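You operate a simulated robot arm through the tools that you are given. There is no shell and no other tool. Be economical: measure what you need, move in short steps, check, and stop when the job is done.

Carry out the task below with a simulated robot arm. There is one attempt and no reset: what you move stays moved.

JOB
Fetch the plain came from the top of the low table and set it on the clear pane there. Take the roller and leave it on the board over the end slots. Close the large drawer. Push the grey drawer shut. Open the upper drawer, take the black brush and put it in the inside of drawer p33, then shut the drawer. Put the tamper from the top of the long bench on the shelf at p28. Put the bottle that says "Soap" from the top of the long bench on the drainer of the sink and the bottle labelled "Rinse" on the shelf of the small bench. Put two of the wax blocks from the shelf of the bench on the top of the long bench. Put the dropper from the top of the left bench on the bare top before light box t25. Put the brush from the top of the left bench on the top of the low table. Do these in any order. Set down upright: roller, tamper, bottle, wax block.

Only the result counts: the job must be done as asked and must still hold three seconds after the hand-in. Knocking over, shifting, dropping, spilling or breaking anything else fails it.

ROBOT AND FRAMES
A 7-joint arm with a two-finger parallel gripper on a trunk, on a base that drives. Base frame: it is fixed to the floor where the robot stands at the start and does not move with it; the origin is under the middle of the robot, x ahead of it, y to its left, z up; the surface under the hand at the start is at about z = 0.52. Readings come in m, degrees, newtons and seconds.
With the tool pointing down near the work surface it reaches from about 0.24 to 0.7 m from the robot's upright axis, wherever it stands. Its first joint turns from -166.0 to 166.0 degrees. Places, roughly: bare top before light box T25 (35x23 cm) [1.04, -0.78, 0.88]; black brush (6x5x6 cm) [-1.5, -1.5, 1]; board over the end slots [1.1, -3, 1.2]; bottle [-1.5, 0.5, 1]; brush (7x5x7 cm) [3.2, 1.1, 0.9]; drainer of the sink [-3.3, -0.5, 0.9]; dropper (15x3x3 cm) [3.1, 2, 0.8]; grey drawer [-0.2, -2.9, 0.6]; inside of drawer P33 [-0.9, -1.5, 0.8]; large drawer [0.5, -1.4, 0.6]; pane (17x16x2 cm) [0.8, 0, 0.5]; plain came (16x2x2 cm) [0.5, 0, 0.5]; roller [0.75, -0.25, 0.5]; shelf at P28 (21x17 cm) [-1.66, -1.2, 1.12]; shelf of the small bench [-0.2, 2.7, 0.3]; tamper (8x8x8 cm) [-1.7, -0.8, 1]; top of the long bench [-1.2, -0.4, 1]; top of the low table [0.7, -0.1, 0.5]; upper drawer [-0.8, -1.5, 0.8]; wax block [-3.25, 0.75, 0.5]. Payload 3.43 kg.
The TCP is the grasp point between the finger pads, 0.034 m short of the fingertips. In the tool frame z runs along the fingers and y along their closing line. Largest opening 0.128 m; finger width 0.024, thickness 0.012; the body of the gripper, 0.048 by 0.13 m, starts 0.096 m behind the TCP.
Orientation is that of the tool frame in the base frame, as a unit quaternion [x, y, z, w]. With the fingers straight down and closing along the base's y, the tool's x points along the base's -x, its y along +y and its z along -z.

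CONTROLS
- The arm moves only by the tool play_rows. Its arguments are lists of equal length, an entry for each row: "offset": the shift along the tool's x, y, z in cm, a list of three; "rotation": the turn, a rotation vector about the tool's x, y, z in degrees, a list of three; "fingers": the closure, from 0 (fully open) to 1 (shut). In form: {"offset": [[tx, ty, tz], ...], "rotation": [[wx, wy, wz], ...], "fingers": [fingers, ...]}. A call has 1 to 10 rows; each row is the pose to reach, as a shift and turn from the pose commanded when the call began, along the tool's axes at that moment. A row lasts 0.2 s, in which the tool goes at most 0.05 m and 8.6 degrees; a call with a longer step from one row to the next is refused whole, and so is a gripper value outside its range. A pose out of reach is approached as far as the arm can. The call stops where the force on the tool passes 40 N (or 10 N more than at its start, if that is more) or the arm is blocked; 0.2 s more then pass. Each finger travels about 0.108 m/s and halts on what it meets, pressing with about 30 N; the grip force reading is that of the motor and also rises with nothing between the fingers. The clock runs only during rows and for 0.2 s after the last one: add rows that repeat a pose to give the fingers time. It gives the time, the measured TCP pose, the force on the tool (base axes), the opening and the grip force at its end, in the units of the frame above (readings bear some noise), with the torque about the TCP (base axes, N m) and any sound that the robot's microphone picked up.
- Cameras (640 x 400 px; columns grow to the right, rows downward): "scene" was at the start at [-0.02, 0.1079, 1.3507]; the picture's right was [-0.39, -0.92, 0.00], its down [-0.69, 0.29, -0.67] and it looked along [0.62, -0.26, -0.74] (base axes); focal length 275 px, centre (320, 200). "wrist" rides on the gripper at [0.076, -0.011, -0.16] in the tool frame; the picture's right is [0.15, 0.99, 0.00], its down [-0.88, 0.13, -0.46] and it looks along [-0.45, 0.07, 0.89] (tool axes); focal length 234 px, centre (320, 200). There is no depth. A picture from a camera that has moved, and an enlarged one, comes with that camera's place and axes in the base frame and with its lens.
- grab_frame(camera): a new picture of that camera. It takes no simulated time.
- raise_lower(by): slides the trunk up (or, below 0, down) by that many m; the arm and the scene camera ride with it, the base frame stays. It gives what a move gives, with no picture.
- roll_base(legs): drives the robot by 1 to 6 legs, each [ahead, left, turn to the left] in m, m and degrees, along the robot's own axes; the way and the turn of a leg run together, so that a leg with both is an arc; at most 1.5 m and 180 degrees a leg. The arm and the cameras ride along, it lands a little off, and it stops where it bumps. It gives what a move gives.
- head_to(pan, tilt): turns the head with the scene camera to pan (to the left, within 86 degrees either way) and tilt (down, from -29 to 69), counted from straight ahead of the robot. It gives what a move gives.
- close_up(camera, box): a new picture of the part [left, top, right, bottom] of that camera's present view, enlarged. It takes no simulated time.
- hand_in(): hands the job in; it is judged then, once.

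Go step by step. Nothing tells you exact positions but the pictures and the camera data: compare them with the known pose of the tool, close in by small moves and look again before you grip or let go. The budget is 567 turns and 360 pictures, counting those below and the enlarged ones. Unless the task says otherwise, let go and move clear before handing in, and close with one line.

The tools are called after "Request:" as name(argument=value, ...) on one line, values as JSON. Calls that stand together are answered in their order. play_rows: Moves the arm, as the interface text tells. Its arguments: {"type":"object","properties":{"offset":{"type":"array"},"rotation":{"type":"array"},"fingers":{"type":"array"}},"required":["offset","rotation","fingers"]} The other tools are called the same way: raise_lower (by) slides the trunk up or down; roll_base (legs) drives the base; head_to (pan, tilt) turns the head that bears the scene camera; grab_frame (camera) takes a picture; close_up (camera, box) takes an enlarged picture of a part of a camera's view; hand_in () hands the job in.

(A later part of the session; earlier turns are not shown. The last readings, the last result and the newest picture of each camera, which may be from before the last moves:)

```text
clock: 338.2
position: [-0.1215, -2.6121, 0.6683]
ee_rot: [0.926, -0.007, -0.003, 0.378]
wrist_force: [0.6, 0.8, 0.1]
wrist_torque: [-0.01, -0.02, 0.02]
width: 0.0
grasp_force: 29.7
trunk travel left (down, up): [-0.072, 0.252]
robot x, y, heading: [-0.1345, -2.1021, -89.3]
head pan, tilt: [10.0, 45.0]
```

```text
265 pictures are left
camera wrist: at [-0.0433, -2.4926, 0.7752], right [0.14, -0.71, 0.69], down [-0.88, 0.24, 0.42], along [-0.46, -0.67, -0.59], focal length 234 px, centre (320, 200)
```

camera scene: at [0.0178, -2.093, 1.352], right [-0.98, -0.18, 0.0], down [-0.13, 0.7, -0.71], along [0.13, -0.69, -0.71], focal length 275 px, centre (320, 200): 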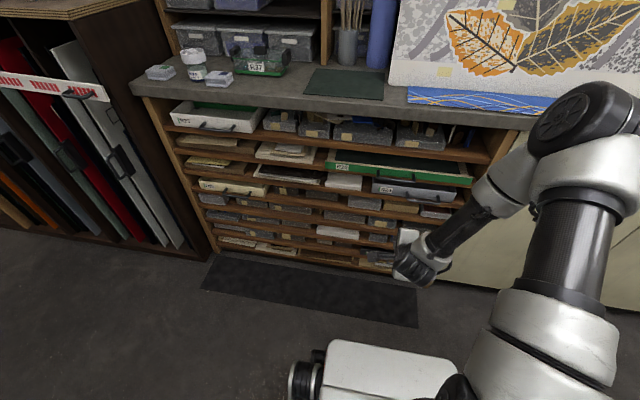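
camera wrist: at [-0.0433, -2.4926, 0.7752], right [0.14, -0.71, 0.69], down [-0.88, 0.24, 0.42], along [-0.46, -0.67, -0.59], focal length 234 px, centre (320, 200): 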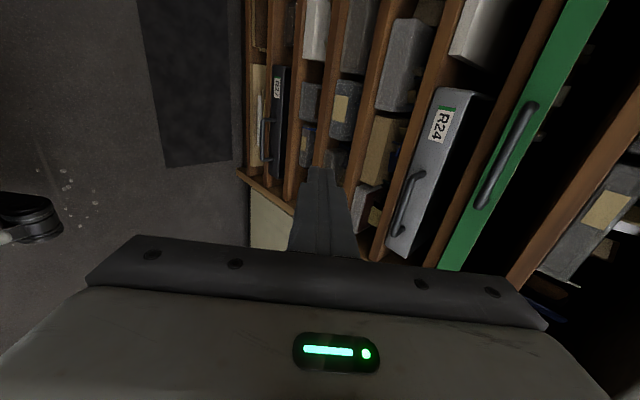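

Request:
play_rows(offset=[[0, -4, 0], [0, -4, -4], [0, -4, -8], [0, -4, -10], [0, -4, -10], [0, -4, -10]], rotation=[[8, 0, 0], [16, 0, 0], [24, 0, 0], [32, 0, 0], [40, 0, 0], [45, 0, 0]], fingers=[1, 1, 1, 1, 1, 1])

Request:
roll_base(legs=[[-0.65, -0.1, 0], [0, 0, 90]])

Request:
head_to(pan=0, tilt=40)

Request:
grab_frame(camera="scene")

```text
clock: 339.6
position: [-0.1187, -2.5135, 0.7124]
ee_rot: [1.0, -0.007, -0.001, -0.004]
wrist_force: [0.4, -0.2, 0.9]
wrist_torque: [0.01, 0.0, -0.01]
width: 0.0
grasp_force: 30.2
trunk travel left (down, up): [-0.072, 0.252]
robot x, y, heading: [-0.1353, -2.1045, -89.3]
head pan, tilt: [10.0, 45.0]
```

```text
clock: 347.1
position: [0.166, -1.4487, 0.712]
ee_rot: [0.718, 0.696, -0.003, -0.003]
wrist_force: [-0.4, 0.8, -0.3]
wrist_torque: [0.03, -0.01, 0.02]
width: 0.0
grasp_force: 30.2
trunk travel left (down, up): [-0.072, 0.252]
robot x, y, heading: [-0.2417, -1.4581, -0.4]
head pan, tilt: [10.0, 45.0]
```

```text
clock: 347.9
position: [0.1666, -1.4474, 0.7116]
ee_rot: [0.718, 0.696, -0.002, -0.002]
wrist_force: [-0.1, -0.2, 0.1]
wrist_torque: [0.02, 0.01, 0.01]
width: 0.0
grasp_force: 30.2
trunk travel left (down, up): [-0.072, 0.252]
robot x, y, heading: [-0.2454, -1.456, -0.1]
head pan, tilt: [0.0, 40.0]
```

```text
264 pictures are left
camera scene: at [-0.2512, -1.3179, 1.3593], right [0.0, -1.0, 0.0], down [-0.64, 0.0, -0.77], along [0.77, 0.0, -0.64], focal length 275 px, centre (320, 200)
```

scene: 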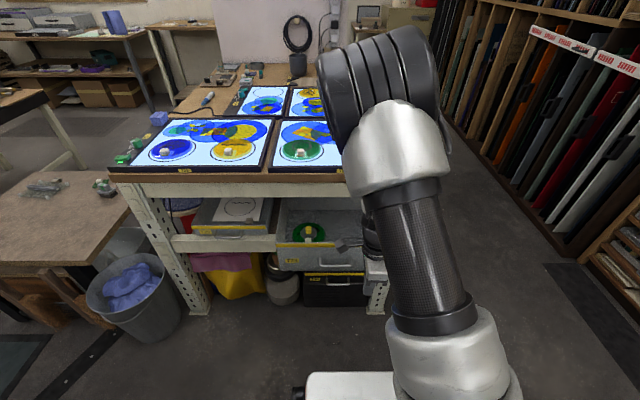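

Request:
close_up(camera="scene", box=[180, 180, 400, 320])

Request:
grab_frame(camera="wrist")

```text
2.86 times, centred on (290, 250) of scene
camera zoom: at [-0.2512, -1.3179, 1.3593], right [0.0, -1.0, 0.0], down [-0.64, 0.0, -0.77], along [0.77, 0.0, -0.64], focal length 786 px, centre (406, 57)
```

zoom: 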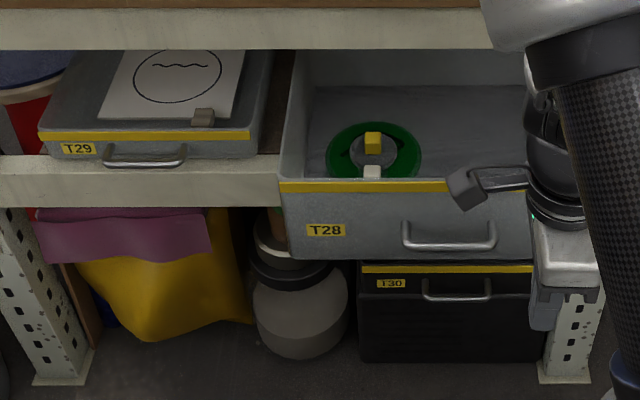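

```text
262 pictures are left
camera wrist: at [0.1597, -1.3722, 0.8716], right [0.99, 0.12, -0.01], down [0.11, -0.88, 0.45], along [0.05, -0.45, -0.89], focal length 234 px, centre (320, 200)
```

wrist: 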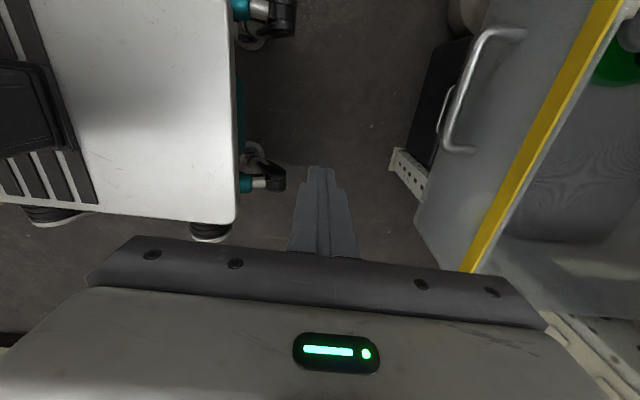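

Drawer T28 is the open one; its front is near x 0.28, z 0.62–0.75, with its handle at y -1.36. I align the closed fingers left of the handle and tilt them forward.

Request:
play_rows(offset=[[4, 0, 0], [8, 0, 0], [12, 0, 0], [16.2, 0.3, 0], [16.2, 0.3, 0], [16.2, 0.3, 0], [16.2, 0.3, 0], [16.2, 0.3, 0], [16.2, 0.3, 0], [16.2, 0.3, 0]], rotation=[[0, 0, 1.6], [0, 0, 1.6], [0, 0, 1.6], [0, 0, 1.6], [-8, 0, 1.6], [-16, 0, 1.6], [-24, 0, 1.6], [-32, 0, 1.6], [-40, 0, 1.6], [-45, 0, 1.6]], fingers=[1, 1, 1, 1, 1, 1, 1, 1, 1, 1])

Request:
grab_frame(camera="wrist")

Request:
grab_frame(camera="scene")

```text
clock: 350.1
position: [0.1734, -1.2859, 0.7127]
ee_rot: [0.673, 0.635, 0.264, 0.272]
wrist_force: [-0.9, 0.1, -0.2]
wrist_torque: [0.01, 0.0, -0.02]
width: 0.0
grasp_force: 30.0
trunk travel left (down, up): [-0.072, 0.252]
robot x, y, heading: [-0.2484, -1.4564, -0.3]
head pan, tilt: [0.0, 40.0]
```

```text
261 pictures are left
camera wrist: at [0.0597, -1.2054, 0.819], right [0.71, 0.1, 0.7], down [-0.28, -0.87, 0.41], along [0.65, -0.48, -0.59], focal length 234 px, centre (320, 200)
```

wrist: 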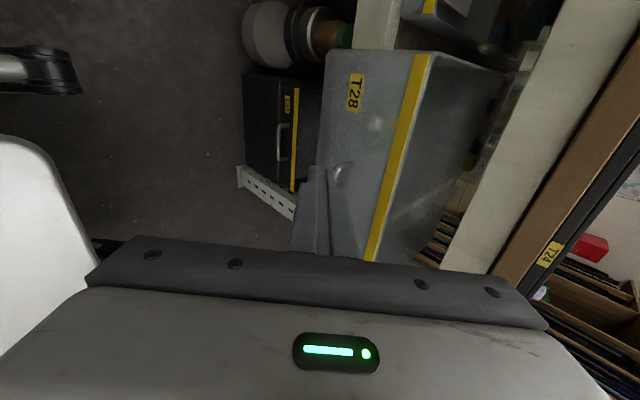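

```text
260 pictures are left
camera scene: at [-0.2512, -1.318, 1.3593], right [0.0, -1.0, 0.0], down [-0.64, 0.0, -0.77], along [0.77, 0.0, -0.64], focal length 275 px, centre (320, 200)
```

scene: 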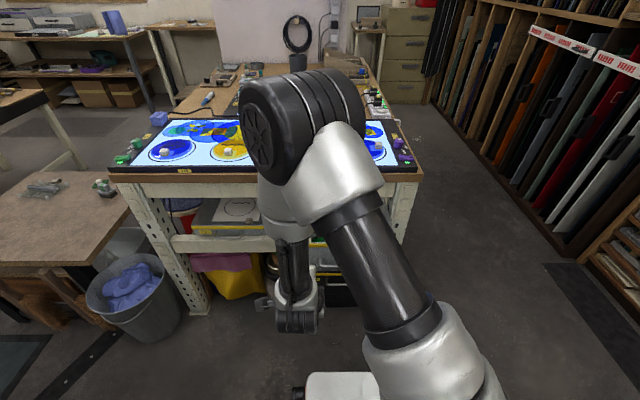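

Request:
play_rows(offset=[[0, -2, 2], [0, -4.2, 4.2], [0, -1.5, 7], [0, 1.2, 9.6], [0, 3.4, 11.8]], rotation=[[0, 0, 0], [0, 0, 0], [0, 0, 0], [0, 0, 0], [0, 0, 0]], fingers=[1, 1, 1, 1, 1])

Request:
grab_frame(camera="wrist")

```text
clock: 351.3
position: [0.281, -1.2912, 0.6524]
ee_rot: [0.673, 0.635, 0.264, 0.271]
wrist_force: [0.2, 0.3, -0.3]
wrist_torque: [0.03, -0.03, -0.03]
width: 0.0
grasp_force: 29.8
trunk travel left (down, up): [-0.072, 0.252]
robot x, y, heading: [-0.2438, -1.459, -0.4]
head pan, tilt: [0.0, 40.0]
```

```text
259 pictures are left
camera wrist: at [0.1664, -1.2102, 0.7585], right [0.71, 0.1, 0.7], down [-0.27, -0.87, 0.41], along [0.65, -0.48, -0.59], focal length 234 px, centre (320, 200)
```

wrist: 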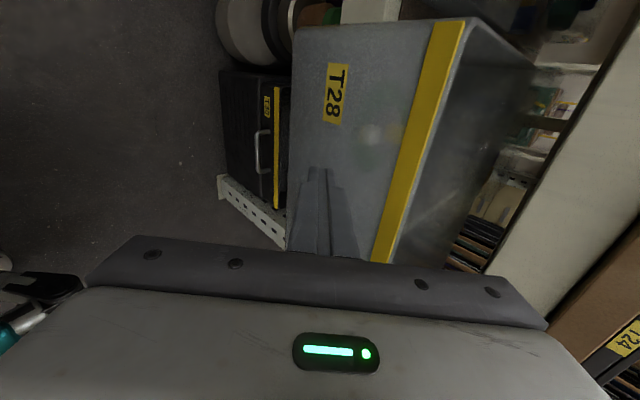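

Request:
play_rows(offset=[[0, 1, 1], [0, 2, 2], [0, 3, 3], [0, 4, 4], [0, 5, 5], [0, 6, 6], [0, 7, 7]], rotation=[[0, 0, 0], [0, 0, 0], [0, 0, 0], [0, 0, 0], [0, 0, 0], [0, 0, 0], [0, 0, 0]], fingers=[1, 1, 1, 1, 1, 1, 1])

Request:
grab_frame(camera="wrist")

Request:
grab_frame(camera="scene")

```text
clock: 352.9
position: [0.3808, -1.2966, 0.6518]
ee_rot: [0.674, 0.635, 0.263, 0.273]
wrist_force: [0.2, -0.6, 0.1]
wrist_torque: [0.01, -0.02, 0.0]
width: 0.0001
grasp_force: 30.5
trunk travel left (down, up): [-0.072, 0.252]
robot x, y, heading: [-0.2415, -1.4592, -0.3]
head pan, tilt: [0.0, 40.0]
```

```text
258 pictures are left
camera wrist: at [0.2658, -1.2163, 0.7578], right [0.71, 0.1, 0.7], down [-0.28, -0.87, 0.41], along [0.65, -0.48, -0.59], focal length 234 px, centre (320, 200)
```

wrist: 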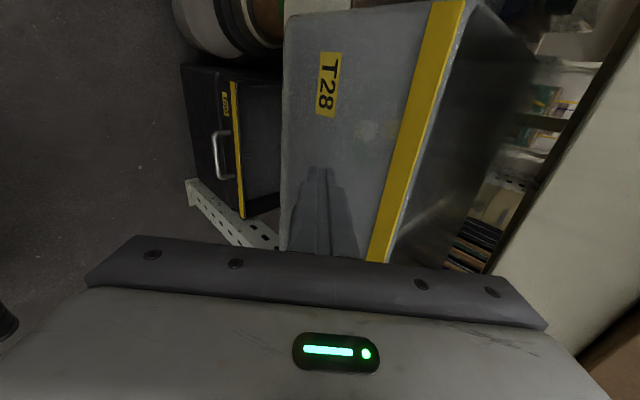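

```text
257 pictures are left
camera scene: at [-0.2512, -1.318, 1.3593], right [0.0, -1.0, 0.0], down [-0.64, 0.0, -0.77], along [0.77, 0.0, -0.64], focal length 275 px, centre (320, 200)
```

scene: 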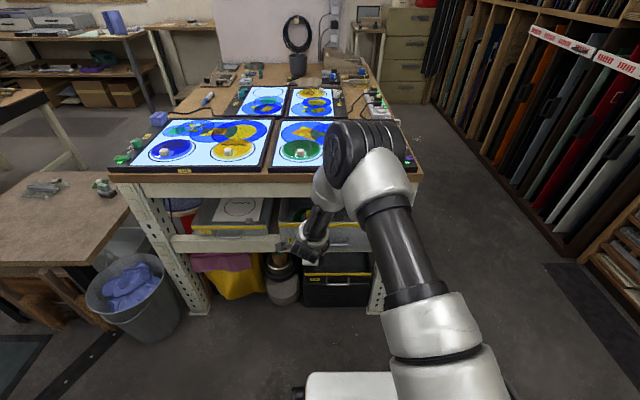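

Request:
play_rows(offset=[[0, 0.8, 0.8], [0, 1.6, 1.6], [0, 2.4, 2.4], [0, 3.2, 3.2], [0, 4, 4]], rotation=[[0, 0, 0], [0, 0, 0], [0, 0, 0], [0, 0, 0], [0, 0, 0]], fingers=[1, 1, 1, 1, 1])

Request:
grab_frame(camera="wrist")

Request:
close_up(camera="scene", box=[180, 160, 400, 320])

```text
clock: 354.1
position: [0.4372, -1.2996, 0.6509]
ee_rot: [0.673, 0.635, 0.263, 0.273]
wrist_force: [1.3, 0.0, -1.6]
wrist_torque: [0.05, 0.01, 0.05]
width: 0.0
grasp_force: 30.2
trunk travel left (down, up): [-0.072, 0.252]
robot x, y, heading: [-0.2453, -1.459, -0.3]
head pan, tilt: [0.0, 40.0]
```

```text
256 pictures are left
camera wrist: at [0.3231, -1.2186, 0.7568], right [0.71, 0.1, 0.7], down [-0.28, -0.87, 0.41], along [0.65, -0.48, -0.59], focal length 234 px, centre (320, 200)
```

wrist: 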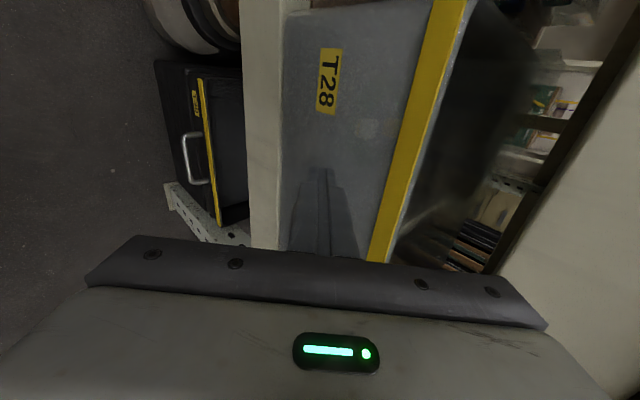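

```text
2.50 times, centred on (290, 240) of scene
camera zoom: at [-0.2511, -1.318, 1.3593], right [0.0, -1.0, 0.0], down [-0.64, 0.0, -0.77], along [0.77, 0.0, -0.64], focal length 688 px, centre (395, 100)
```

zoom: 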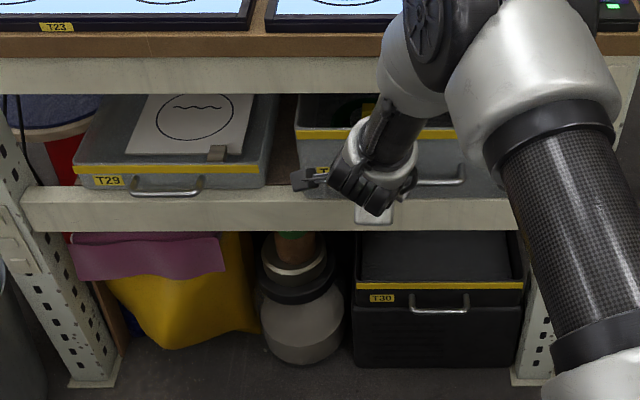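

Request:
play_rows(offset=[[0, 0.7, 0.7], [0, 1.4, 1.4], [0, 2.1, 2.1], [0, 2.8, 2.8], [0, 3.5, 3.5]], rotation=[[0, 0, 0], [0, 0, 0], [0, 0, 0], [0, 0, 0], [0, 0, 0]], fingers=[1, 1, 1, 1, 1])

Request:
close_up(camera="scene", box=[180, 160, 400, 320])

Request:
grab_frame(camera="wrist")

```text
clock: 354.9
position: [0.4601, -1.3001, 0.6506]
ee_rot: [0.675, 0.635, 0.263, 0.268]
wrist_force: [-24.2, -4.0, 20.5]
wrist_torque: [0.06, -0.23, 0.04]
width: 0.0001
grasp_force: 30.4
trunk travel left (down, up): [-0.072, 0.252]
robot x, y, heading: [-0.2415, -1.4552, -0.2]
head pan, tilt: [0.0, 40.0]
stopped in row 4: the force on the tool passed its limit at 55 N (the readings are from after the stop); the commanded pose is now the measured one
```

```text
2.50 times, centred on (290, 240) of scene
camera zoom: at [-0.2548, -1.3187, 1.3598], right [0.0, -1.0, 0.0], down [-0.64, 0.0, -0.77], along [0.77, 0.0, -0.64], focal length 688 px, centre (395, 100)
```

zoom: 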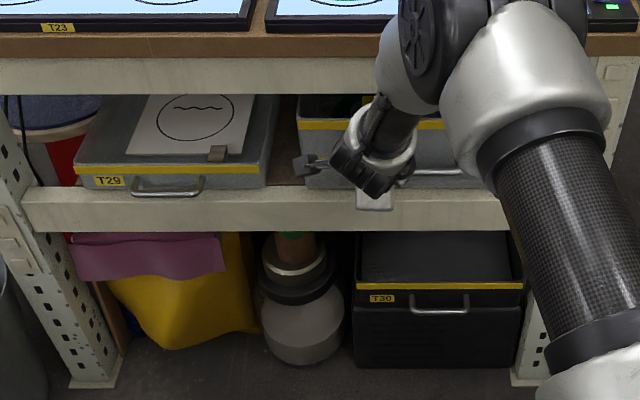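

```text
253 pictures are left
camera wrist: at [0.3452, -1.2192, 0.7579], right [0.72, 0.1, 0.69], down [-0.27, -0.87, 0.41], along [0.64, -0.48, -0.6], focal length 234 px, centre (320, 200)
```

wrist: 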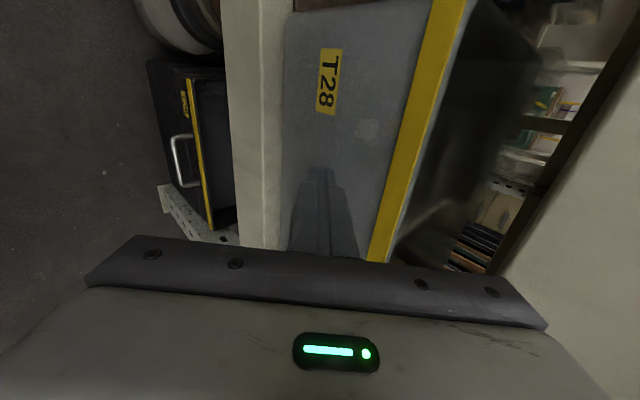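

The drawer hit its stop, level with its neighbour. I back off, stand the hand upright and turn to the long bench.

Request:
play_rows(offset=[[0, -3, -3], [0, -6, -6], [0, -9, -9], [0, -12, -12], [0, -15, -15], [0, -17, -17]], rotation=[[0, 0, 0], [0, 0, 0], [0, 0, 0], [0, 0, 0], [0, 0, 0], [0, 0, 0]], fingers=[1, 1, 1, 1, 1, 1])

Request:
play_rows(offset=[[0, -1, -1], [0, -2, -2], [0, -3, -3], [0, -4, -4], [0, -4, -6], [0, -4, -8]], rotation=[[8, 0, 0], [16, 0, 0], [24, 0, 0], [32, 0, 0], [40, 0, 0], [45, 0, 0]], fingers=[1, 1, 1, 1, 1, 1])

Request:
grab_frame(camera="scene")

Request:
raise_lower(by=0.25)

Request:
roll_base(legs=[[0.1, 0, 0], [0, 0, -90], [0, 0, -90]])

Request:
head_to(pan=0, tilt=40)

Request:
grab_frame(camera="scene")

```text
clock: 356.3
position: [0.2215, -1.2867, 0.6518]
ee_rot: [0.675, 0.636, 0.262, 0.268]
wrist_force: [-0.3, -1.0, 0.0]
wrist_torque: [0.01, 0.01, 0.0]
width: 0.0001
grasp_force: 29.9
trunk travel left (down, up): [-0.072, 0.252]
robot x, y, heading: [-0.2448, -1.4564, -0.1]
head pan, tilt: [0.0, 40.0]
```

```text
clock: 357.7
position: [0.1351, -1.2812, 0.6804]
ee_rot: [0.725, 0.688, -0.002, -0.011]
wrist_force: [-0.2, 0.5, -0.3]
wrist_torque: [-0.05, -0.07, 0.03]
width: 0.0001
grasp_force: 30.0
out of reach, approached as far as the arm can: row 5
trunk travel left (down, up): [-0.072, 0.252]
robot x, y, heading: [-0.2461, -1.4558, -0.1]
head pan, tilt: [0.0, 40.0]
```

```text
252 pictures are left
camera scene: at [-0.2518, -1.3176, 1.3592], right [0.0, -1.0, 0.0], down [-0.64, 0.0, -0.77], along [0.77, 0.0, -0.64], focal length 275 px, centre (320, 200)
```

scene: 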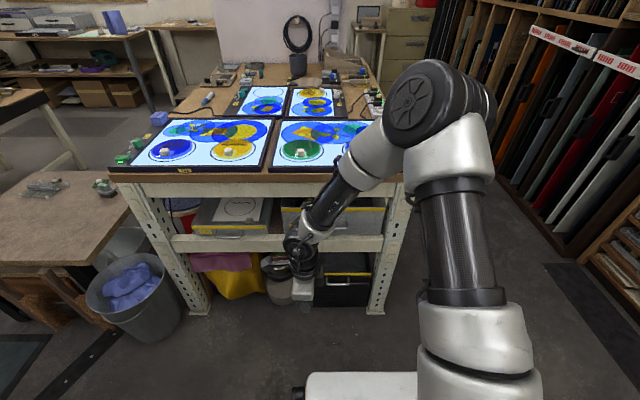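

```text
clock: 360.3
position: [0.1346, -1.2811, 0.9306]
ee_rot: [0.725, 0.689, -0.002, -0.01]
wrist_force: [-0.1, -1.5, -0.3]
wrist_torque: [-0.01, 0.0, -0.02]
width: 0.0
grasp_force: 30.3
trunk travel left (down, up): [-0.322, 0.002]
robot x, y, heading: [-0.2427, -1.4534, -0.1]
head pan, tilt: [0.0, 40.0]
```

```text
clock: 369.3
position: [-0.5225, -1.6336, 0.9299]
ee_rot: [-0.691, 0.723, -0.009, 0.001]
wrist_force: [0.1, 0.2, 0.9]
wrist_torque: [0.03, 0.0, -0.01]
width: 0.0
grasp_force: 29.7
trunk travel left (down, up): [-0.322, 0.002]
robot x, y, heading: [-0.1463, -1.4539, -179.8]
head pan, tilt: [0.0, 40.0]
```

```text
clock: 369.9
position: [-0.5229, -1.6349, 0.9304]
ee_rot: [-0.691, 0.723, -0.01, 0.002]
wrist_force: [-0.4, -0.2, -0.2]
wrist_torque: [-0.01, 0.03, 0.0]
width: 0.0
grasp_force: 30.1
trunk travel left (down, up): [-0.322, 0.002]
robot x, y, heading: [-0.1453, -1.4596, -180.0]
head pan, tilt: [0.0, 40.0]
```

```text
251 pictures are left
camera scene: at [-0.1425, -1.5985, 1.6093], right [0.0, 1.0, 0.0], down [0.64, 0.0, -0.77], along [-0.77, 0.0, -0.64], focal length 275 px, centre (320, 200)
```

scene: 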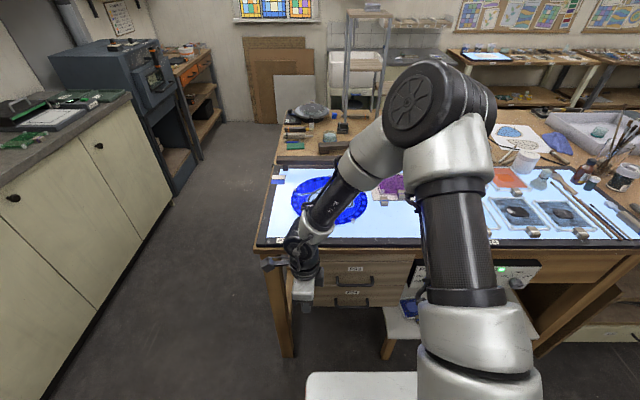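

Request:
close_up(camera="scene", box=[250, 230, 430, 340])

Request:
close_up(camera="scene", box=[260, 90, 460, 220])

Request:
close_up(camera="scene", box=[440, 90, 640, 230])

```text
3.56 times, centred on (340, 285) of scene
camera zoom: at [-0.1425, -1.5985, 1.6093], right [0.0, 1.0, 0.0], down [0.64, 0.0, -0.77], along [-0.77, 0.0, -0.64], focal length 978 px, centre (249, -102)
```

zoom: 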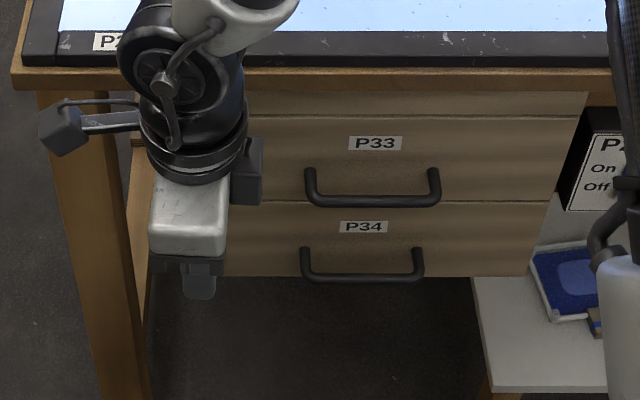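

```text
3.08 times, centred on (360, 155) of scene
camera zoom: at [-0.1425, -1.5985, 1.6093], right [0.0, 1.0, 0.0], down [0.64, 0.0, -0.77], along [-0.77, 0.0, -0.64], focal length 846 px, centre (197, 338)
```

zoom: 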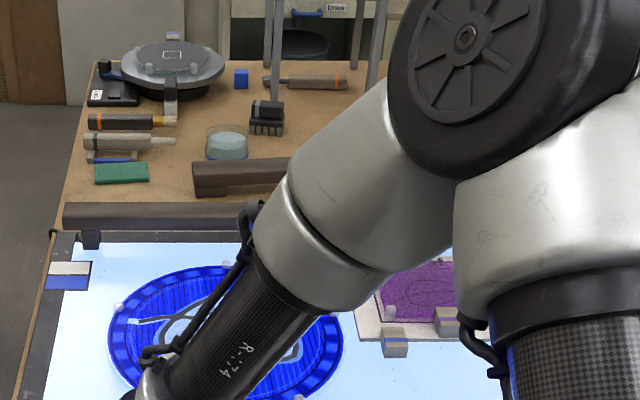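

```text
2.86 times, centred on (540, 160) of scene
camera zoom: at [-0.1425, -1.5985, 1.6093], right [0.0, 1.0, 0.0], down [0.64, 0.0, -0.77], along [-0.77, 0.0, -0.64], focal length 786 px, centre (-309, 314)
```

zoom: 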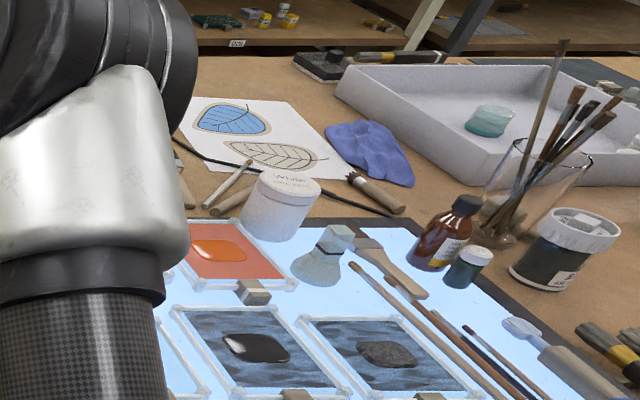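

The black brush sits at about (-1.47, -1.485) on the bench, and drawer P33's handle is near (-0.70, -1.476, 0.75). I back off and point the fingers horizontally at the handle.

Request:
roll_base(legs=[[-0.1, 0, 0]])

Request:
raise_lower(by=-0.17)

Request:
play_rows(offset=[[-1.5, 0, 0], [-3, 0, 0], [-4.5, 0, 0], [-6, 0, 0], [-7.5, 0, 0], [-9, 0, 0], [-10.5, 0, 0], [-12, 0, 0], [-13.5, 0, 0], [-15.5, 0, 0]], rotation=[[-8.5, 0, 0], [-17, 0, 0], [-25.5, 0, 0], [-34, 0, 0], [-42.5, 0, 0], [-51, 0, 0], [-59.5, 0, 0], [-68, 0, 0], [-76.5, 0, 0], [-85, 0, 0]], fingers=[0.5, 0.5, 0.5, 0.5, 0.5, 0.5, 0.5, 0.5, 0.5, 0.5])

Request:
grab_frame(camera="wrist")

Request:
grab_frame(camera="scene")

```text
clock: 371.0
position: [-0.4239, -1.6334, 0.9309]
ee_rot: [-0.69, 0.724, -0.01, 0.003]
wrist_force: [0.4, -0.1, 0.9]
wrist_torque: [-0.03, 0.0, -0.03]
width: 0.0
grasp_force: 30.0
trunk travel left (down, up): [-0.322, 0.002]
robot x, y, heading: [-0.0481, -1.4591, -180.0]
head pan, tilt: [0.0, 40.0]
```

```text
clock: 372.9
position: [-0.4245, -1.6345, 0.7608]
ee_rot: [-0.69, 0.724, -0.01, 0.002]
wrist_force: [0.0, 0.2, -0.8]
wrist_torque: [0.01, 0.01, 0.0]
width: 0.0001
grasp_force: 29.9
trunk travel left (down, up): [-0.152, 0.172]
robot x, y, heading: [-0.0503, -1.4608, -180.0]
head pan, tilt: [0.0, 40.0]
```

```text
clock: 375.1
position: [-0.4163, -1.4786, 0.7586]
ee_rot: [-0.511, 0.539, 0.482, -0.465]
wrist_force: [0.4, -0.1, -0.7]
wrist_torque: [-0.01, 0.01, 0.02]
width: 0.0639
grasp_force: 0.1
out of reach, approached as far as the arm can: row 5, 6, 7
trunk travel left (down, up): [-0.152, 0.172]
robot x, y, heading: [-0.0461, -1.4534, -180.1]
head pan, tilt: [0.0, 40.0]
```

```text
247 pictures are left
camera wrist: at [-0.2599, -1.5611, 0.7657], right [-0.11, -0.13, 0.99], down [0.48, 0.86, 0.17], along [-0.87, 0.49, -0.03], focal length 234 px, centre (320, 200)
```

wrist: 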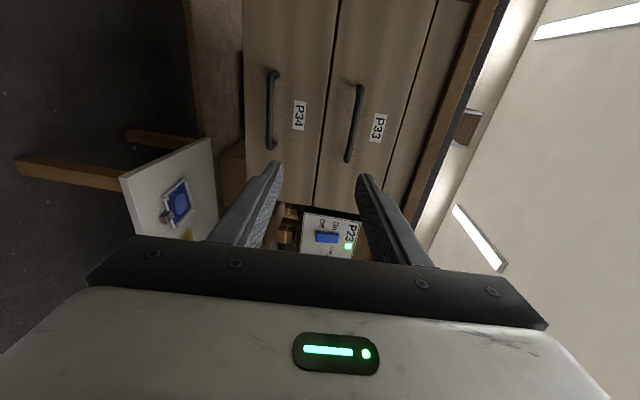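

```text
246 pictures are left
camera scene: at [-0.0437, -1.5981, 1.4394], right [0.0, 1.0, 0.0], down [0.64, 0.0, -0.77], along [-0.77, 0.0, -0.64], focal length 275 px, centre (320, 200)
```

scene: 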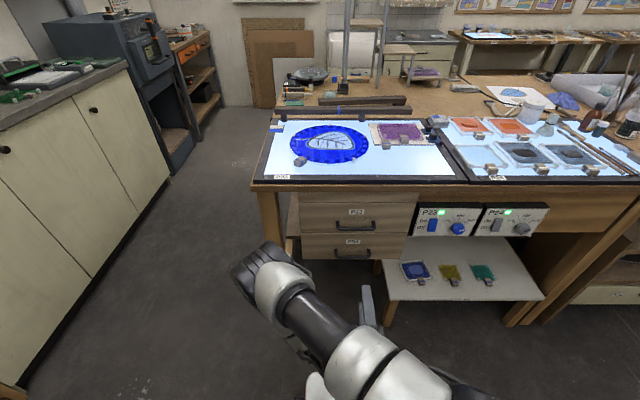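

Request:
play_rows(offset=[[0.3, 1.2, 4], [0.6, 2.3, 8], [1, 3.3, 12], [1.2, 4.3, 16], [1.4, 4.9, 20]], rotation=[[0, 0, 0], [0, 0, 0], [0, 0, 0], [0, 0, 0], [0, 0, 0]], fingers=[0.5, 0.5, 0.5, 0.5, 0.5])

Request:
grab_frame(camera="wrist")

Request:
close_up(camera="scene", box=[270, 160, 430, 270])

```text
clock: 376.3
position: [-0.6225, -1.4846, 0.7887]
ee_rot: [-0.51, 0.54, 0.482, -0.465]
wrist_force: [0.3, 0.4, 0.5]
wrist_torque: [-0.04, -0.03, -0.02]
width: 0.0639
grasp_force: 0.1
trunk travel left (down, up): [-0.152, 0.172]
robot x, y, heading: [-0.0468, -1.4581, -180.0]
head pan, tilt: [0.0, 40.0]
```

```text
245 pictures are left
camera wrist: at [-0.4642, -1.5677, 0.7933], right [-0.11, -0.13, 0.99], down [0.48, 0.86, 0.17], along [-0.87, 0.49, -0.03], focal length 234 px, centre (320, 200)
```

wrist: 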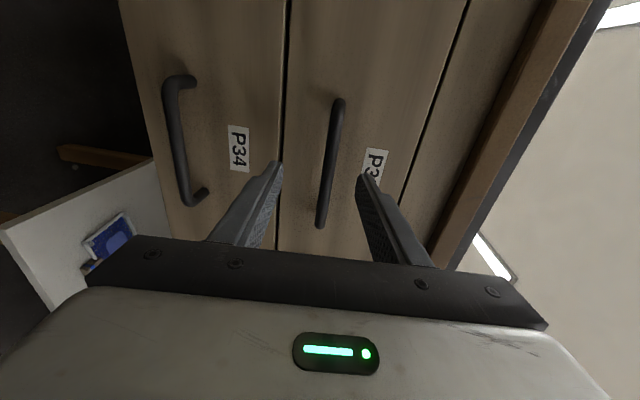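

```text
3.64 times, centred on (350, 215) of scene
camera zoom: at [-0.0435, -1.5985, 1.4393], right [0.0, 1.0, 0.0], down [0.64, 0.0, -0.77], along [-0.77, 0.0, -0.64], focal length 1000 px, centre (211, 146)
```

zoom: 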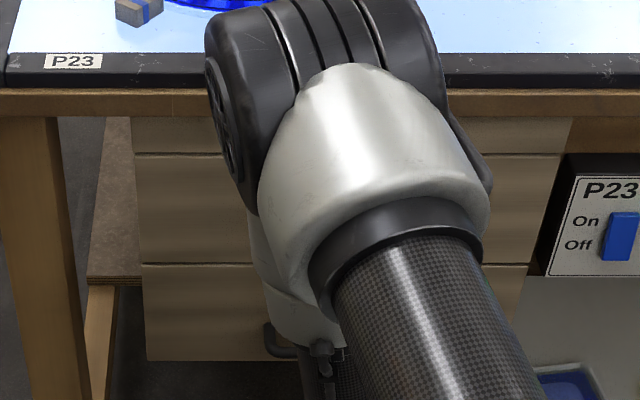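

Request:
play_rows(offset=[[0.1, 0.2, 2.5], [0.2, 0.5, 4.5], [0.3, 0.7, 5.7]], rotation=[[0, 0, 0], [0, 0, 0], [0, 0, 0]], fingers=[0.5, 0.5, 0.5])

Request:
grab_frame(camera="wrist")

```text
clock: 377.0
position: [-0.6619, -1.4832, 0.7854]
ee_rot: [-0.511, 0.542, 0.48, -0.464]
wrist_force: [17.9, 0.6, 7.0]
wrist_torque: [-0.1, 1.01, 0.14]
width: 0.0671
grasp_force: 3.0
trunk travel left (down, up): [-0.152, 0.172]
robot x, y, heading: [-0.0468, -1.4614, -179.7]
head pan, tilt: [0.0, 40.0]
stopped in row 3: the force on the tool passed its limit at 54 N (the readings are from after the stop); the commanded pose is now the measured one
```

```text
243 pictures are left
camera wrist: at [-0.5053, -1.5678, 0.7922], right [-0.12, -0.13, 0.98], down [0.48, 0.86, 0.17], along [-0.87, 0.49, -0.04], focal length 234 px, centre (320, 200)
```

wrist: 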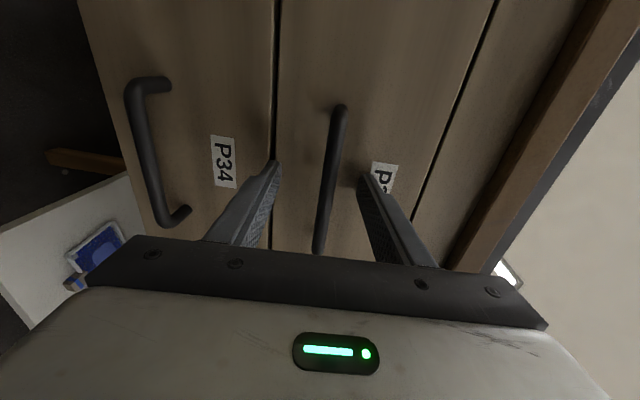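

The tips touch the drawer face, with the bar between the fingers. I back 4 mm, close on the bar and check.

Request:
play_rows(offset=[[0, 0, -0.4], [0, 0, -0.4], [0, 0, -0.4], [0, 0, -0.4], [0, 0, -0.4]], rotation=[[0, 0, 0], [0, 0, 0], [0, 0, 0], [0, 0, 0], [0, 0, 0]], fingers=[0.6, 0.8, 1, 1, 1])

Request:
grab_frame(camera="wrist")

```text
clock: 378.2
position: [-0.6613, -1.4846, 0.7894]
ee_rot: [-0.509, 0.538, 0.484, -0.466]
wrist_force: [-2.8, 1.2, 34.4]
wrist_torque: [1.09, 0.22, 0.11]
width: 0.0119
grasp_force: 45.1
trunk travel left (down, up): [-0.152, 0.172]
robot x, y, heading: [-0.0457, -1.4584, -179.9]
head pan, tilt: [0.0, 40.0]
```

```text
242 pictures are left
camera wrist: at [-0.5042, -1.5679, 0.7954], right [-0.1, -0.13, 0.99], down [0.48, 0.86, 0.17], along [-0.87, 0.49, -0.03], focal length 234 px, centre (320, 200)
```

wrist: 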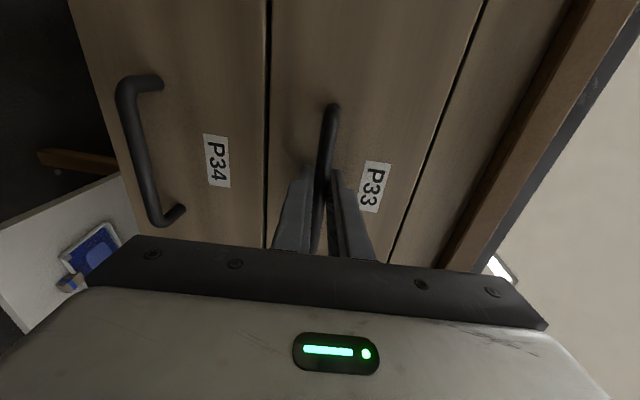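

Request:
play_rows(offset=[[0, 0.3, 0], [0, 0.45, 0]], rotation=[[0, 0, 0], [0, 0, 0]], fingers=[1, 1])

Request:
play_rows(offset=[[-0.1, -0.2, -1.5], [-0.15, -0.3, -3], [-0.2, -0.45, -4.5], [-0.27, -0.6, -6]], rotation=[[0, 0, 0], [0, 0, 0], [0, 0, 0], [0, 0, 0]], fingers=[1, 1, 1, 1])

Request:
grab_frame(camera="wrist")

```text
clock: 378.8
position: [-0.6606, -1.4836, 0.79]
ee_rot: [-0.512, 0.541, 0.48, -0.463]
wrist_force: [-3.9, 1.1, 21.5]
wrist_torque: [1.12, 0.17, -0.18]
width: 0.0119
grasp_force: 45.1
trunk travel left (down, up): [-0.152, 0.172]
robot x, y, heading: [-0.0494, -1.4563, -180.2]
head pan, tilt: [0.0, 40.0]
```

```text
clock: 379.8
position: [-0.5999, -1.4851, 0.7906]
ee_rot: [-0.512, 0.542, 0.48, -0.462]
wrist_force: [0.3, 7.3, 16.1]
wrist_torque: [1.01, 0.08, 0.23]
width: 0.0119
grasp_force: 45.0
trunk travel left (down, up): [-0.152, 0.172]
robot x, y, heading: [-0.0463, -1.4556, -179.8]
head pan, tilt: [0.0, 40.0]
```

```text
241 pictures are left
camera wrist: at [-0.4428, -1.5681, 0.7979], right [-0.12, -0.13, 0.98], down [0.48, 0.86, 0.17], along [-0.87, 0.49, -0.04], focal length 234 px, centre (320, 200)
```

wrist: 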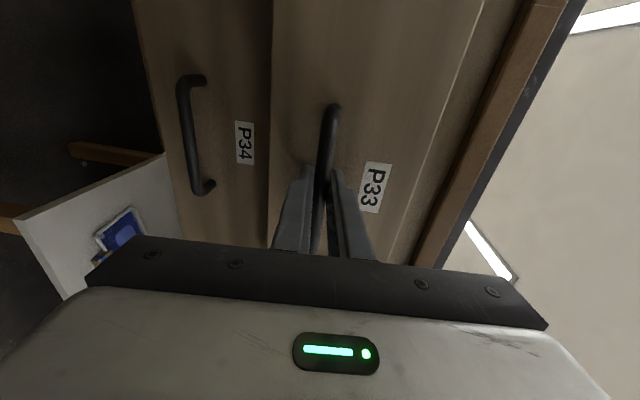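

Request:
play_rows(offset=[[-0.1, -0.2, -2], [-0.2, -0.4, -4], [-0.3, -0.6, -6], [-0.4, -0.8, -8], [-0.5, -1.0, -10], [-0.6, -1.2, -12], [-0.7, -1.4, -14], [-0.75, -1.5, -15]], rotation=[[0, 0, 0], [0, 0, 0], [0, 0, 0], [0, 0, 0], [0, 0, 0], [0, 0, 0], [0, 0, 0], [0, 0, 0]], fingers=[1, 1, 1, 1, 1, 1, 1, 1])

Request:
grab_frame(camera="wrist")

Request:
grab_frame(camera="scene")

```text
clock: 381.6
position: [-0.4488, -1.4843, 0.79]
ee_rot: [-0.512, 0.543, 0.479, -0.462]
wrist_force: [0.9, -6.6, 4.1]
wrist_torque: [1.17, 0.08, -0.08]
width: 0.0116
grasp_force: 45.2
trunk travel left (down, up): [-0.152, 0.172]
robot x, y, heading: [-0.0458, -1.4561, -180.0]
head pan, tilt: [0.0, 40.0]
```

```text
240 pictures are left
camera wrist: at [-0.2916, -1.5677, 0.7985], right [-0.12, -0.13, 0.98], down [0.48, 0.86, 0.17], along [-0.87, 0.49, -0.04], focal length 234 px, centre (320, 200)
```

wrist: 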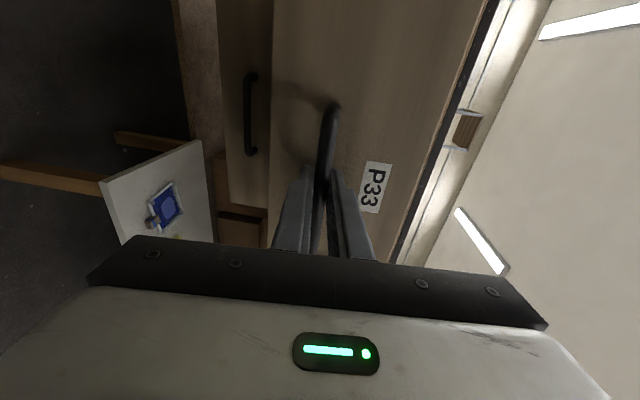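

```text
239 pictures are left
camera scene: at [-0.043, -1.5989, 1.4391], right [0.0, 1.0, 0.0], down [0.64, 0.0, -0.77], along [-0.77, 0.0, -0.64], focal length 275 px, centre (320, 200)
```

scene: 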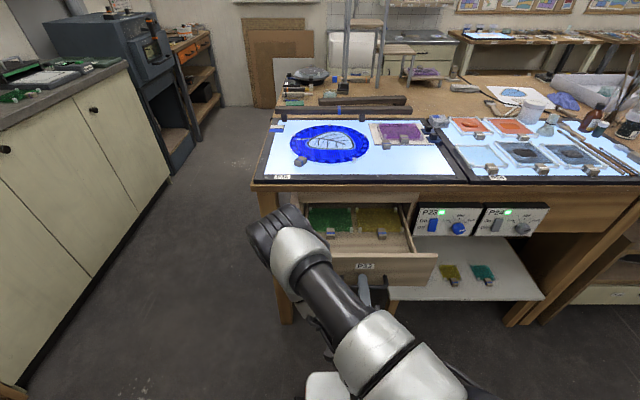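

Request:
play_rows(offset=[[0, 0, 0], [0, 0, 0], [0, 0, 0], [0, 0, 0]], rotation=[[0, 0, 0], [0, 0, 0], [0, 0, 0], [0, 0, 0]], fingers=[0.8, 0.6, 0.55, 0.55])

Request:
roll_base(legs=[[-0.2, 0, 0]])

Request:
grab_frame(camera="wrist")

Request:
close_up(camera="scene", box=[250, 150, 450, 290])

```text
clock: 382.6
position: [-0.4496, -1.4838, 0.791]
ee_rot: [-0.512, 0.543, 0.479, -0.462]
wrist_force: [1.4, 0.7, -0.6]
wrist_torque: [-0.01, -0.03, -0.02]
width: 0.057
grasp_force: 0.1
trunk travel left (down, up): [-0.152, 0.172]
robot x, y, heading: [-0.0455, -1.4572, -180.1]
head pan, tilt: [0.0, 40.0]
```

```text
clock: 384.2
position: [-0.2774, -1.485, 0.7917]
ee_rot: [-0.514, 0.542, 0.478, -0.462]
wrist_force: [0.5, 0.1, -0.9]
wrist_torque: [-0.01, 0.01, -0.03]
width: 0.0576
grasp_force: 0.1
trunk travel left (down, up): [-0.152, 0.172]
robot x, y, heading: [0.1251, -1.4581, -179.8]
head pan, tilt: [0.0, 40.0]
stopped in leg 1: the robot was blocked; the commanded pose is now the measured one
```

```text
238 pictures are left
camera wrist: at [-0.1185, -1.5688, 0.799], right [-0.12, -0.13, 0.98], down [0.48, 0.86, 0.17], along [-0.87, 0.49, -0.04], focal length 234 px, centre (320, 200)
```

wrist: 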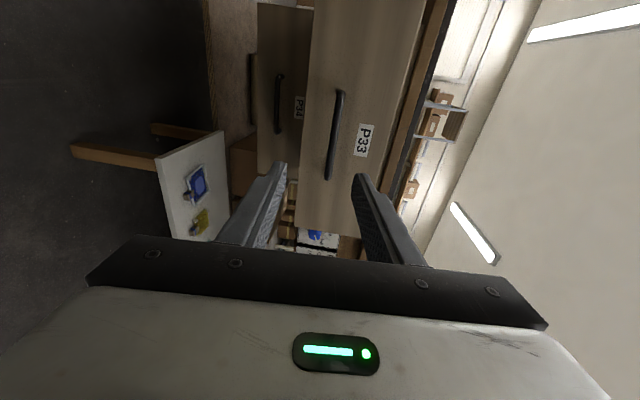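

```text
2.86 times, centred on (350, 220) of scene
camera zoom: at [0.13, -1.5991, 1.4393], right [0.0, 1.0, 0.0], down [0.64, 0.0, -0.77], along [-0.77, 0.0, -0.64], focal length 786 px, centre (234, 143)
```

zoom: 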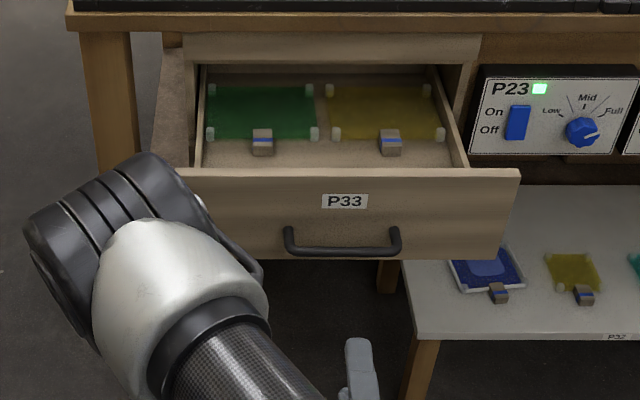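

Request:
raise_lower(by=0.17)

Request:
play_rows(offset=[[0, 0, 0], [0, 0, 0], [0, 0, 0], [0, 0, 0], [0, 0, 0], [0, 0, 0], [0, 0, 0], [0, 0, 0], [0, 0, 0], [0, 0, 0]], rotation=[[8.5, 0, 0], [17, 0, 0], [25.5, 0, 0], [34, 0, 0], [42.5, 0, 0], [51, 0, 0], [59.5, 0, 0], [68, 0, 0], [76.5, 0, 0], [84, 0, 0]], fingers=[0.5, 0.5, 0.5, 0.5, 0.5, 0.5, 0.5, 0.5, 0.5, 0.5])

Request:
play_rows(offset=[[0, 4, -2], [0, 8, -3], [0, 12, -3], [0, 16, -3], [0, 20, -3]], rotation=[[0, 0, 0], [0, 0, 0], [0, 0, 0], [0, 0, 0], [0, 0, 0]], fingers=[0.5, 0.5, 0.5, 0.5, 0.5])

Request:
grab_frame(camera="wrist")

```text
clock: 386.1
position: [-0.2759, -1.486, 0.9604]
ee_rot: [-0.514, 0.542, 0.478, -0.463]
wrist_force: [-0.4, 0.1, -0.1]
wrist_torque: [0.0, 0.01, -0.03]
width: 0.0573
grasp_force: 0.2
trunk travel left (down, up): [-0.322, 0.002]
robot x, y, heading: [0.1282, -1.4577, -179.6]
head pan, tilt: [0.0, 40.0]
```

```text
clock: 388.3
position: [-0.2771, -1.4861, 0.962]
ee_rot: [-0.691, 0.723, -0.008, 0.0]
wrist_force: [0.2, 1.0, -0.4]
wrist_torque: [0.01, 0.0, 0.0]
width: 0.0639
grasp_force: 0.1
out of reach, approached as far as the arm can: row 2, 3, 4, 5, 6
trunk travel left (down, up): [-0.322, 0.002]
robot x, y, heading: [0.1289, -1.4575, -179.8]
head pan, tilt: [0.0, 40.0]
```

```text
clock: 389.5
position: [-0.4754, -1.4757, 0.9907]
ee_rot: [-0.692, 0.722, -0.007, -0.001]
wrist_force: [0.3, -0.2, -0.1]
wrist_torque: [0.03, -0.03, -0.01]
width: 0.0639
grasp_force: 0.0
trunk travel left (down, up): [-0.322, 0.002]
robot x, y, heading: [0.1231, -1.4549, -179.4]
head pan, tilt: [0.0, 40.0]
```

```text
236 pictures are left
camera wrist: at [-0.4678, -1.5507, 1.1504], right [-0.99, -0.1, -0.01], down [-0.1, 0.89, 0.45], along [-0.04, 0.44, -0.9], focal length 234 px, centre (320, 200)
```

wrist: 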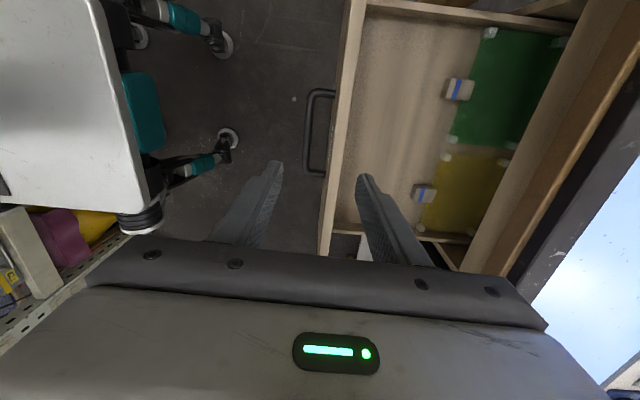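

The drawer has a free strip between its front wall and the pane tags, centred near (-0.57, -1.46). Now I go round the bench end for the black brush.

Request:
play_rows(offset=[[0, -4, -3], [0, -8, -6], [0, -12, -9], [0, -16, -12], [0, -18, -15], [0, -18, -18]], rotation=[[0, 0, 0], [0, 0, 0], [0, 0, 0], [0, 0, 0], [0, 0, 0], [0, 0, 0]], fingers=[0.3, 0.3, 0.3, 0.3, 0.3, 0.3])

Request:
roll_base(legs=[[0, 0.78, 0], [0.8, 0, 0], [0.78, 0, 0]])

Request:
head_to(pan=-60, tilt=40)

Request:
grab_frame(camera="scene")

```text
clock: 390.9
position: [-0.2982, -1.4838, 1.1711]
ee_rot: [-0.692, 0.722, -0.008, 0.0]
wrist_force: [0.2, 0.1, 0.0]
wrist_torque: [0.01, -0.04, 0.01]
width: 0.0896
grasp_force: 0.0
trunk travel left (down, up): [-0.322, 0.002]
robot x, y, heading: [0.1246, -1.4586, -179.8]
head pan, tilt: [0.0, 40.0]
```

```text
clock: 406.6
position: [-1.8712, -2.2986, 1.1702]
ee_rot: [-0.695, 0.719, -0.007, 0.001]
wrist_force: [-0.2, -1.2, -1.0]
wrist_torque: [0.01, -0.02, -0.01]
width: 0.0898
grasp_force: 0.0
trunk travel left (down, up): [-0.322, 0.002]
robot x, y, heading: [-1.4459, -2.2705, -179.1]
head pan, tilt: [0.0, 40.0]
```

```text
clock: 407.9
position: [-1.8717, -2.2983, 1.1712]
ee_rot: [-0.696, 0.718, -0.007, 0.0]
wrist_force: [0.2, -0.4, 0.0]
wrist_torque: [0.02, -0.01, -0.03]
width: 0.0893
grasp_force: 0.0
trunk travel left (down, up): [-0.322, 0.002]
robot x, y, heading: [-1.4491, -2.2664, -179.0]
head pan, tilt: [-60.0, 40.0]
```

```text
235 pictures are left
camera scene: at [-1.4017, -2.3339, 1.6093], right [0.86, 0.51, 0.0], down [0.33, -0.55, -0.77], along [-0.39, 0.66, -0.64], focal length 275 px, centre (320, 200)
```

scene: 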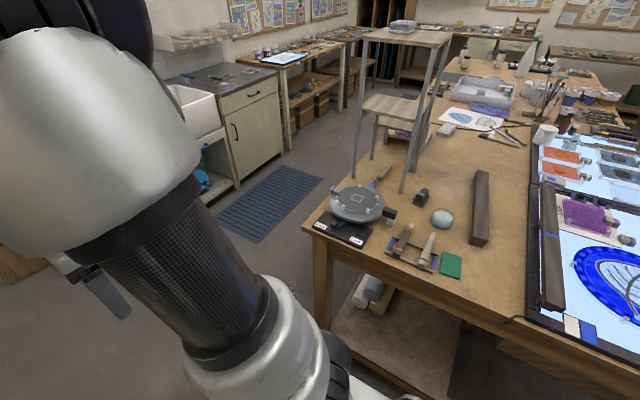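

Request:
roll_base(legs=[[0, 0, -91]])

Request:
head_to(pan=0, tilt=40)

Request:
grab_frame(camera="scene")

Request:
grab_frame(camera="wrist")

```text
clock: 412.3
position: [-1.4638, -1.8413, 1.1704]
ee_rot: [0.035, 0.999, -0.005, -0.005]
wrist_force: [-0.8, 0.0, -0.4]
wrist_torque: [0.02, -0.04, -0.02]
width: 0.0898
grasp_force: 0.1
trunk travel left (down, up): [-0.322, 0.002]
robot x, y, heading: [-1.4512, -2.2664, 88.6]
head pan, tilt: [-60.0, 40.0]
```

```text
clock: 413.6
position: [-1.4635, -1.8408, 1.1709]
ee_rot: [0.035, 0.999, -0.005, -0.006]
wrist_force: [-0.2, -0.2, 0.6]
wrist_torque: [-0.01, -0.02, -0.01]
width: 0.0895
grasp_force: 0.1
trunk travel left (down, up): [-0.322, 0.002]
robot x, y, heading: [-1.4508, -2.2654, 88.8]
head pan, tilt: [0.0, 40.0]
```

```text
234 pictures are left
camera scene: at [-1.5902, -2.2701, 1.6093], right [1.0, -0.02, 0.0], down [-0.01, -0.64, -0.77], along [0.02, 0.77, -0.64], focal length 275 px, centre (320, 200)
```

scene: 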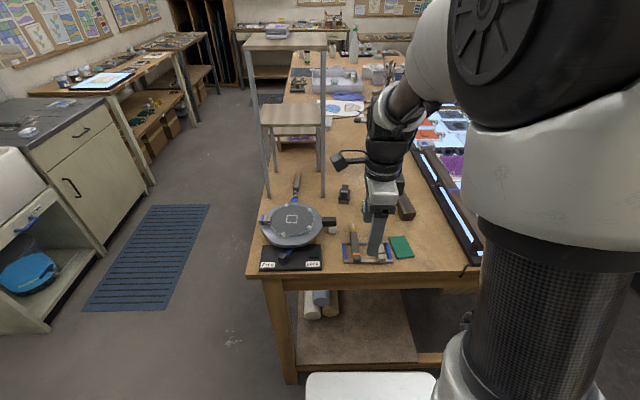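

```text
233 pictures are left
camera wrist: at [-1.5369, -1.846, 1.3312], right [-0.08, 1.0, -0.01], down [0.89, 0.07, 0.45], along [0.44, 0.03, -0.9], focal length 234 px, centre (320, 200)
```

wrist: 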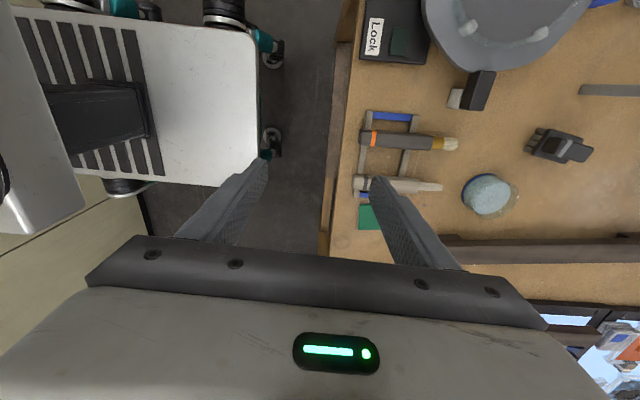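

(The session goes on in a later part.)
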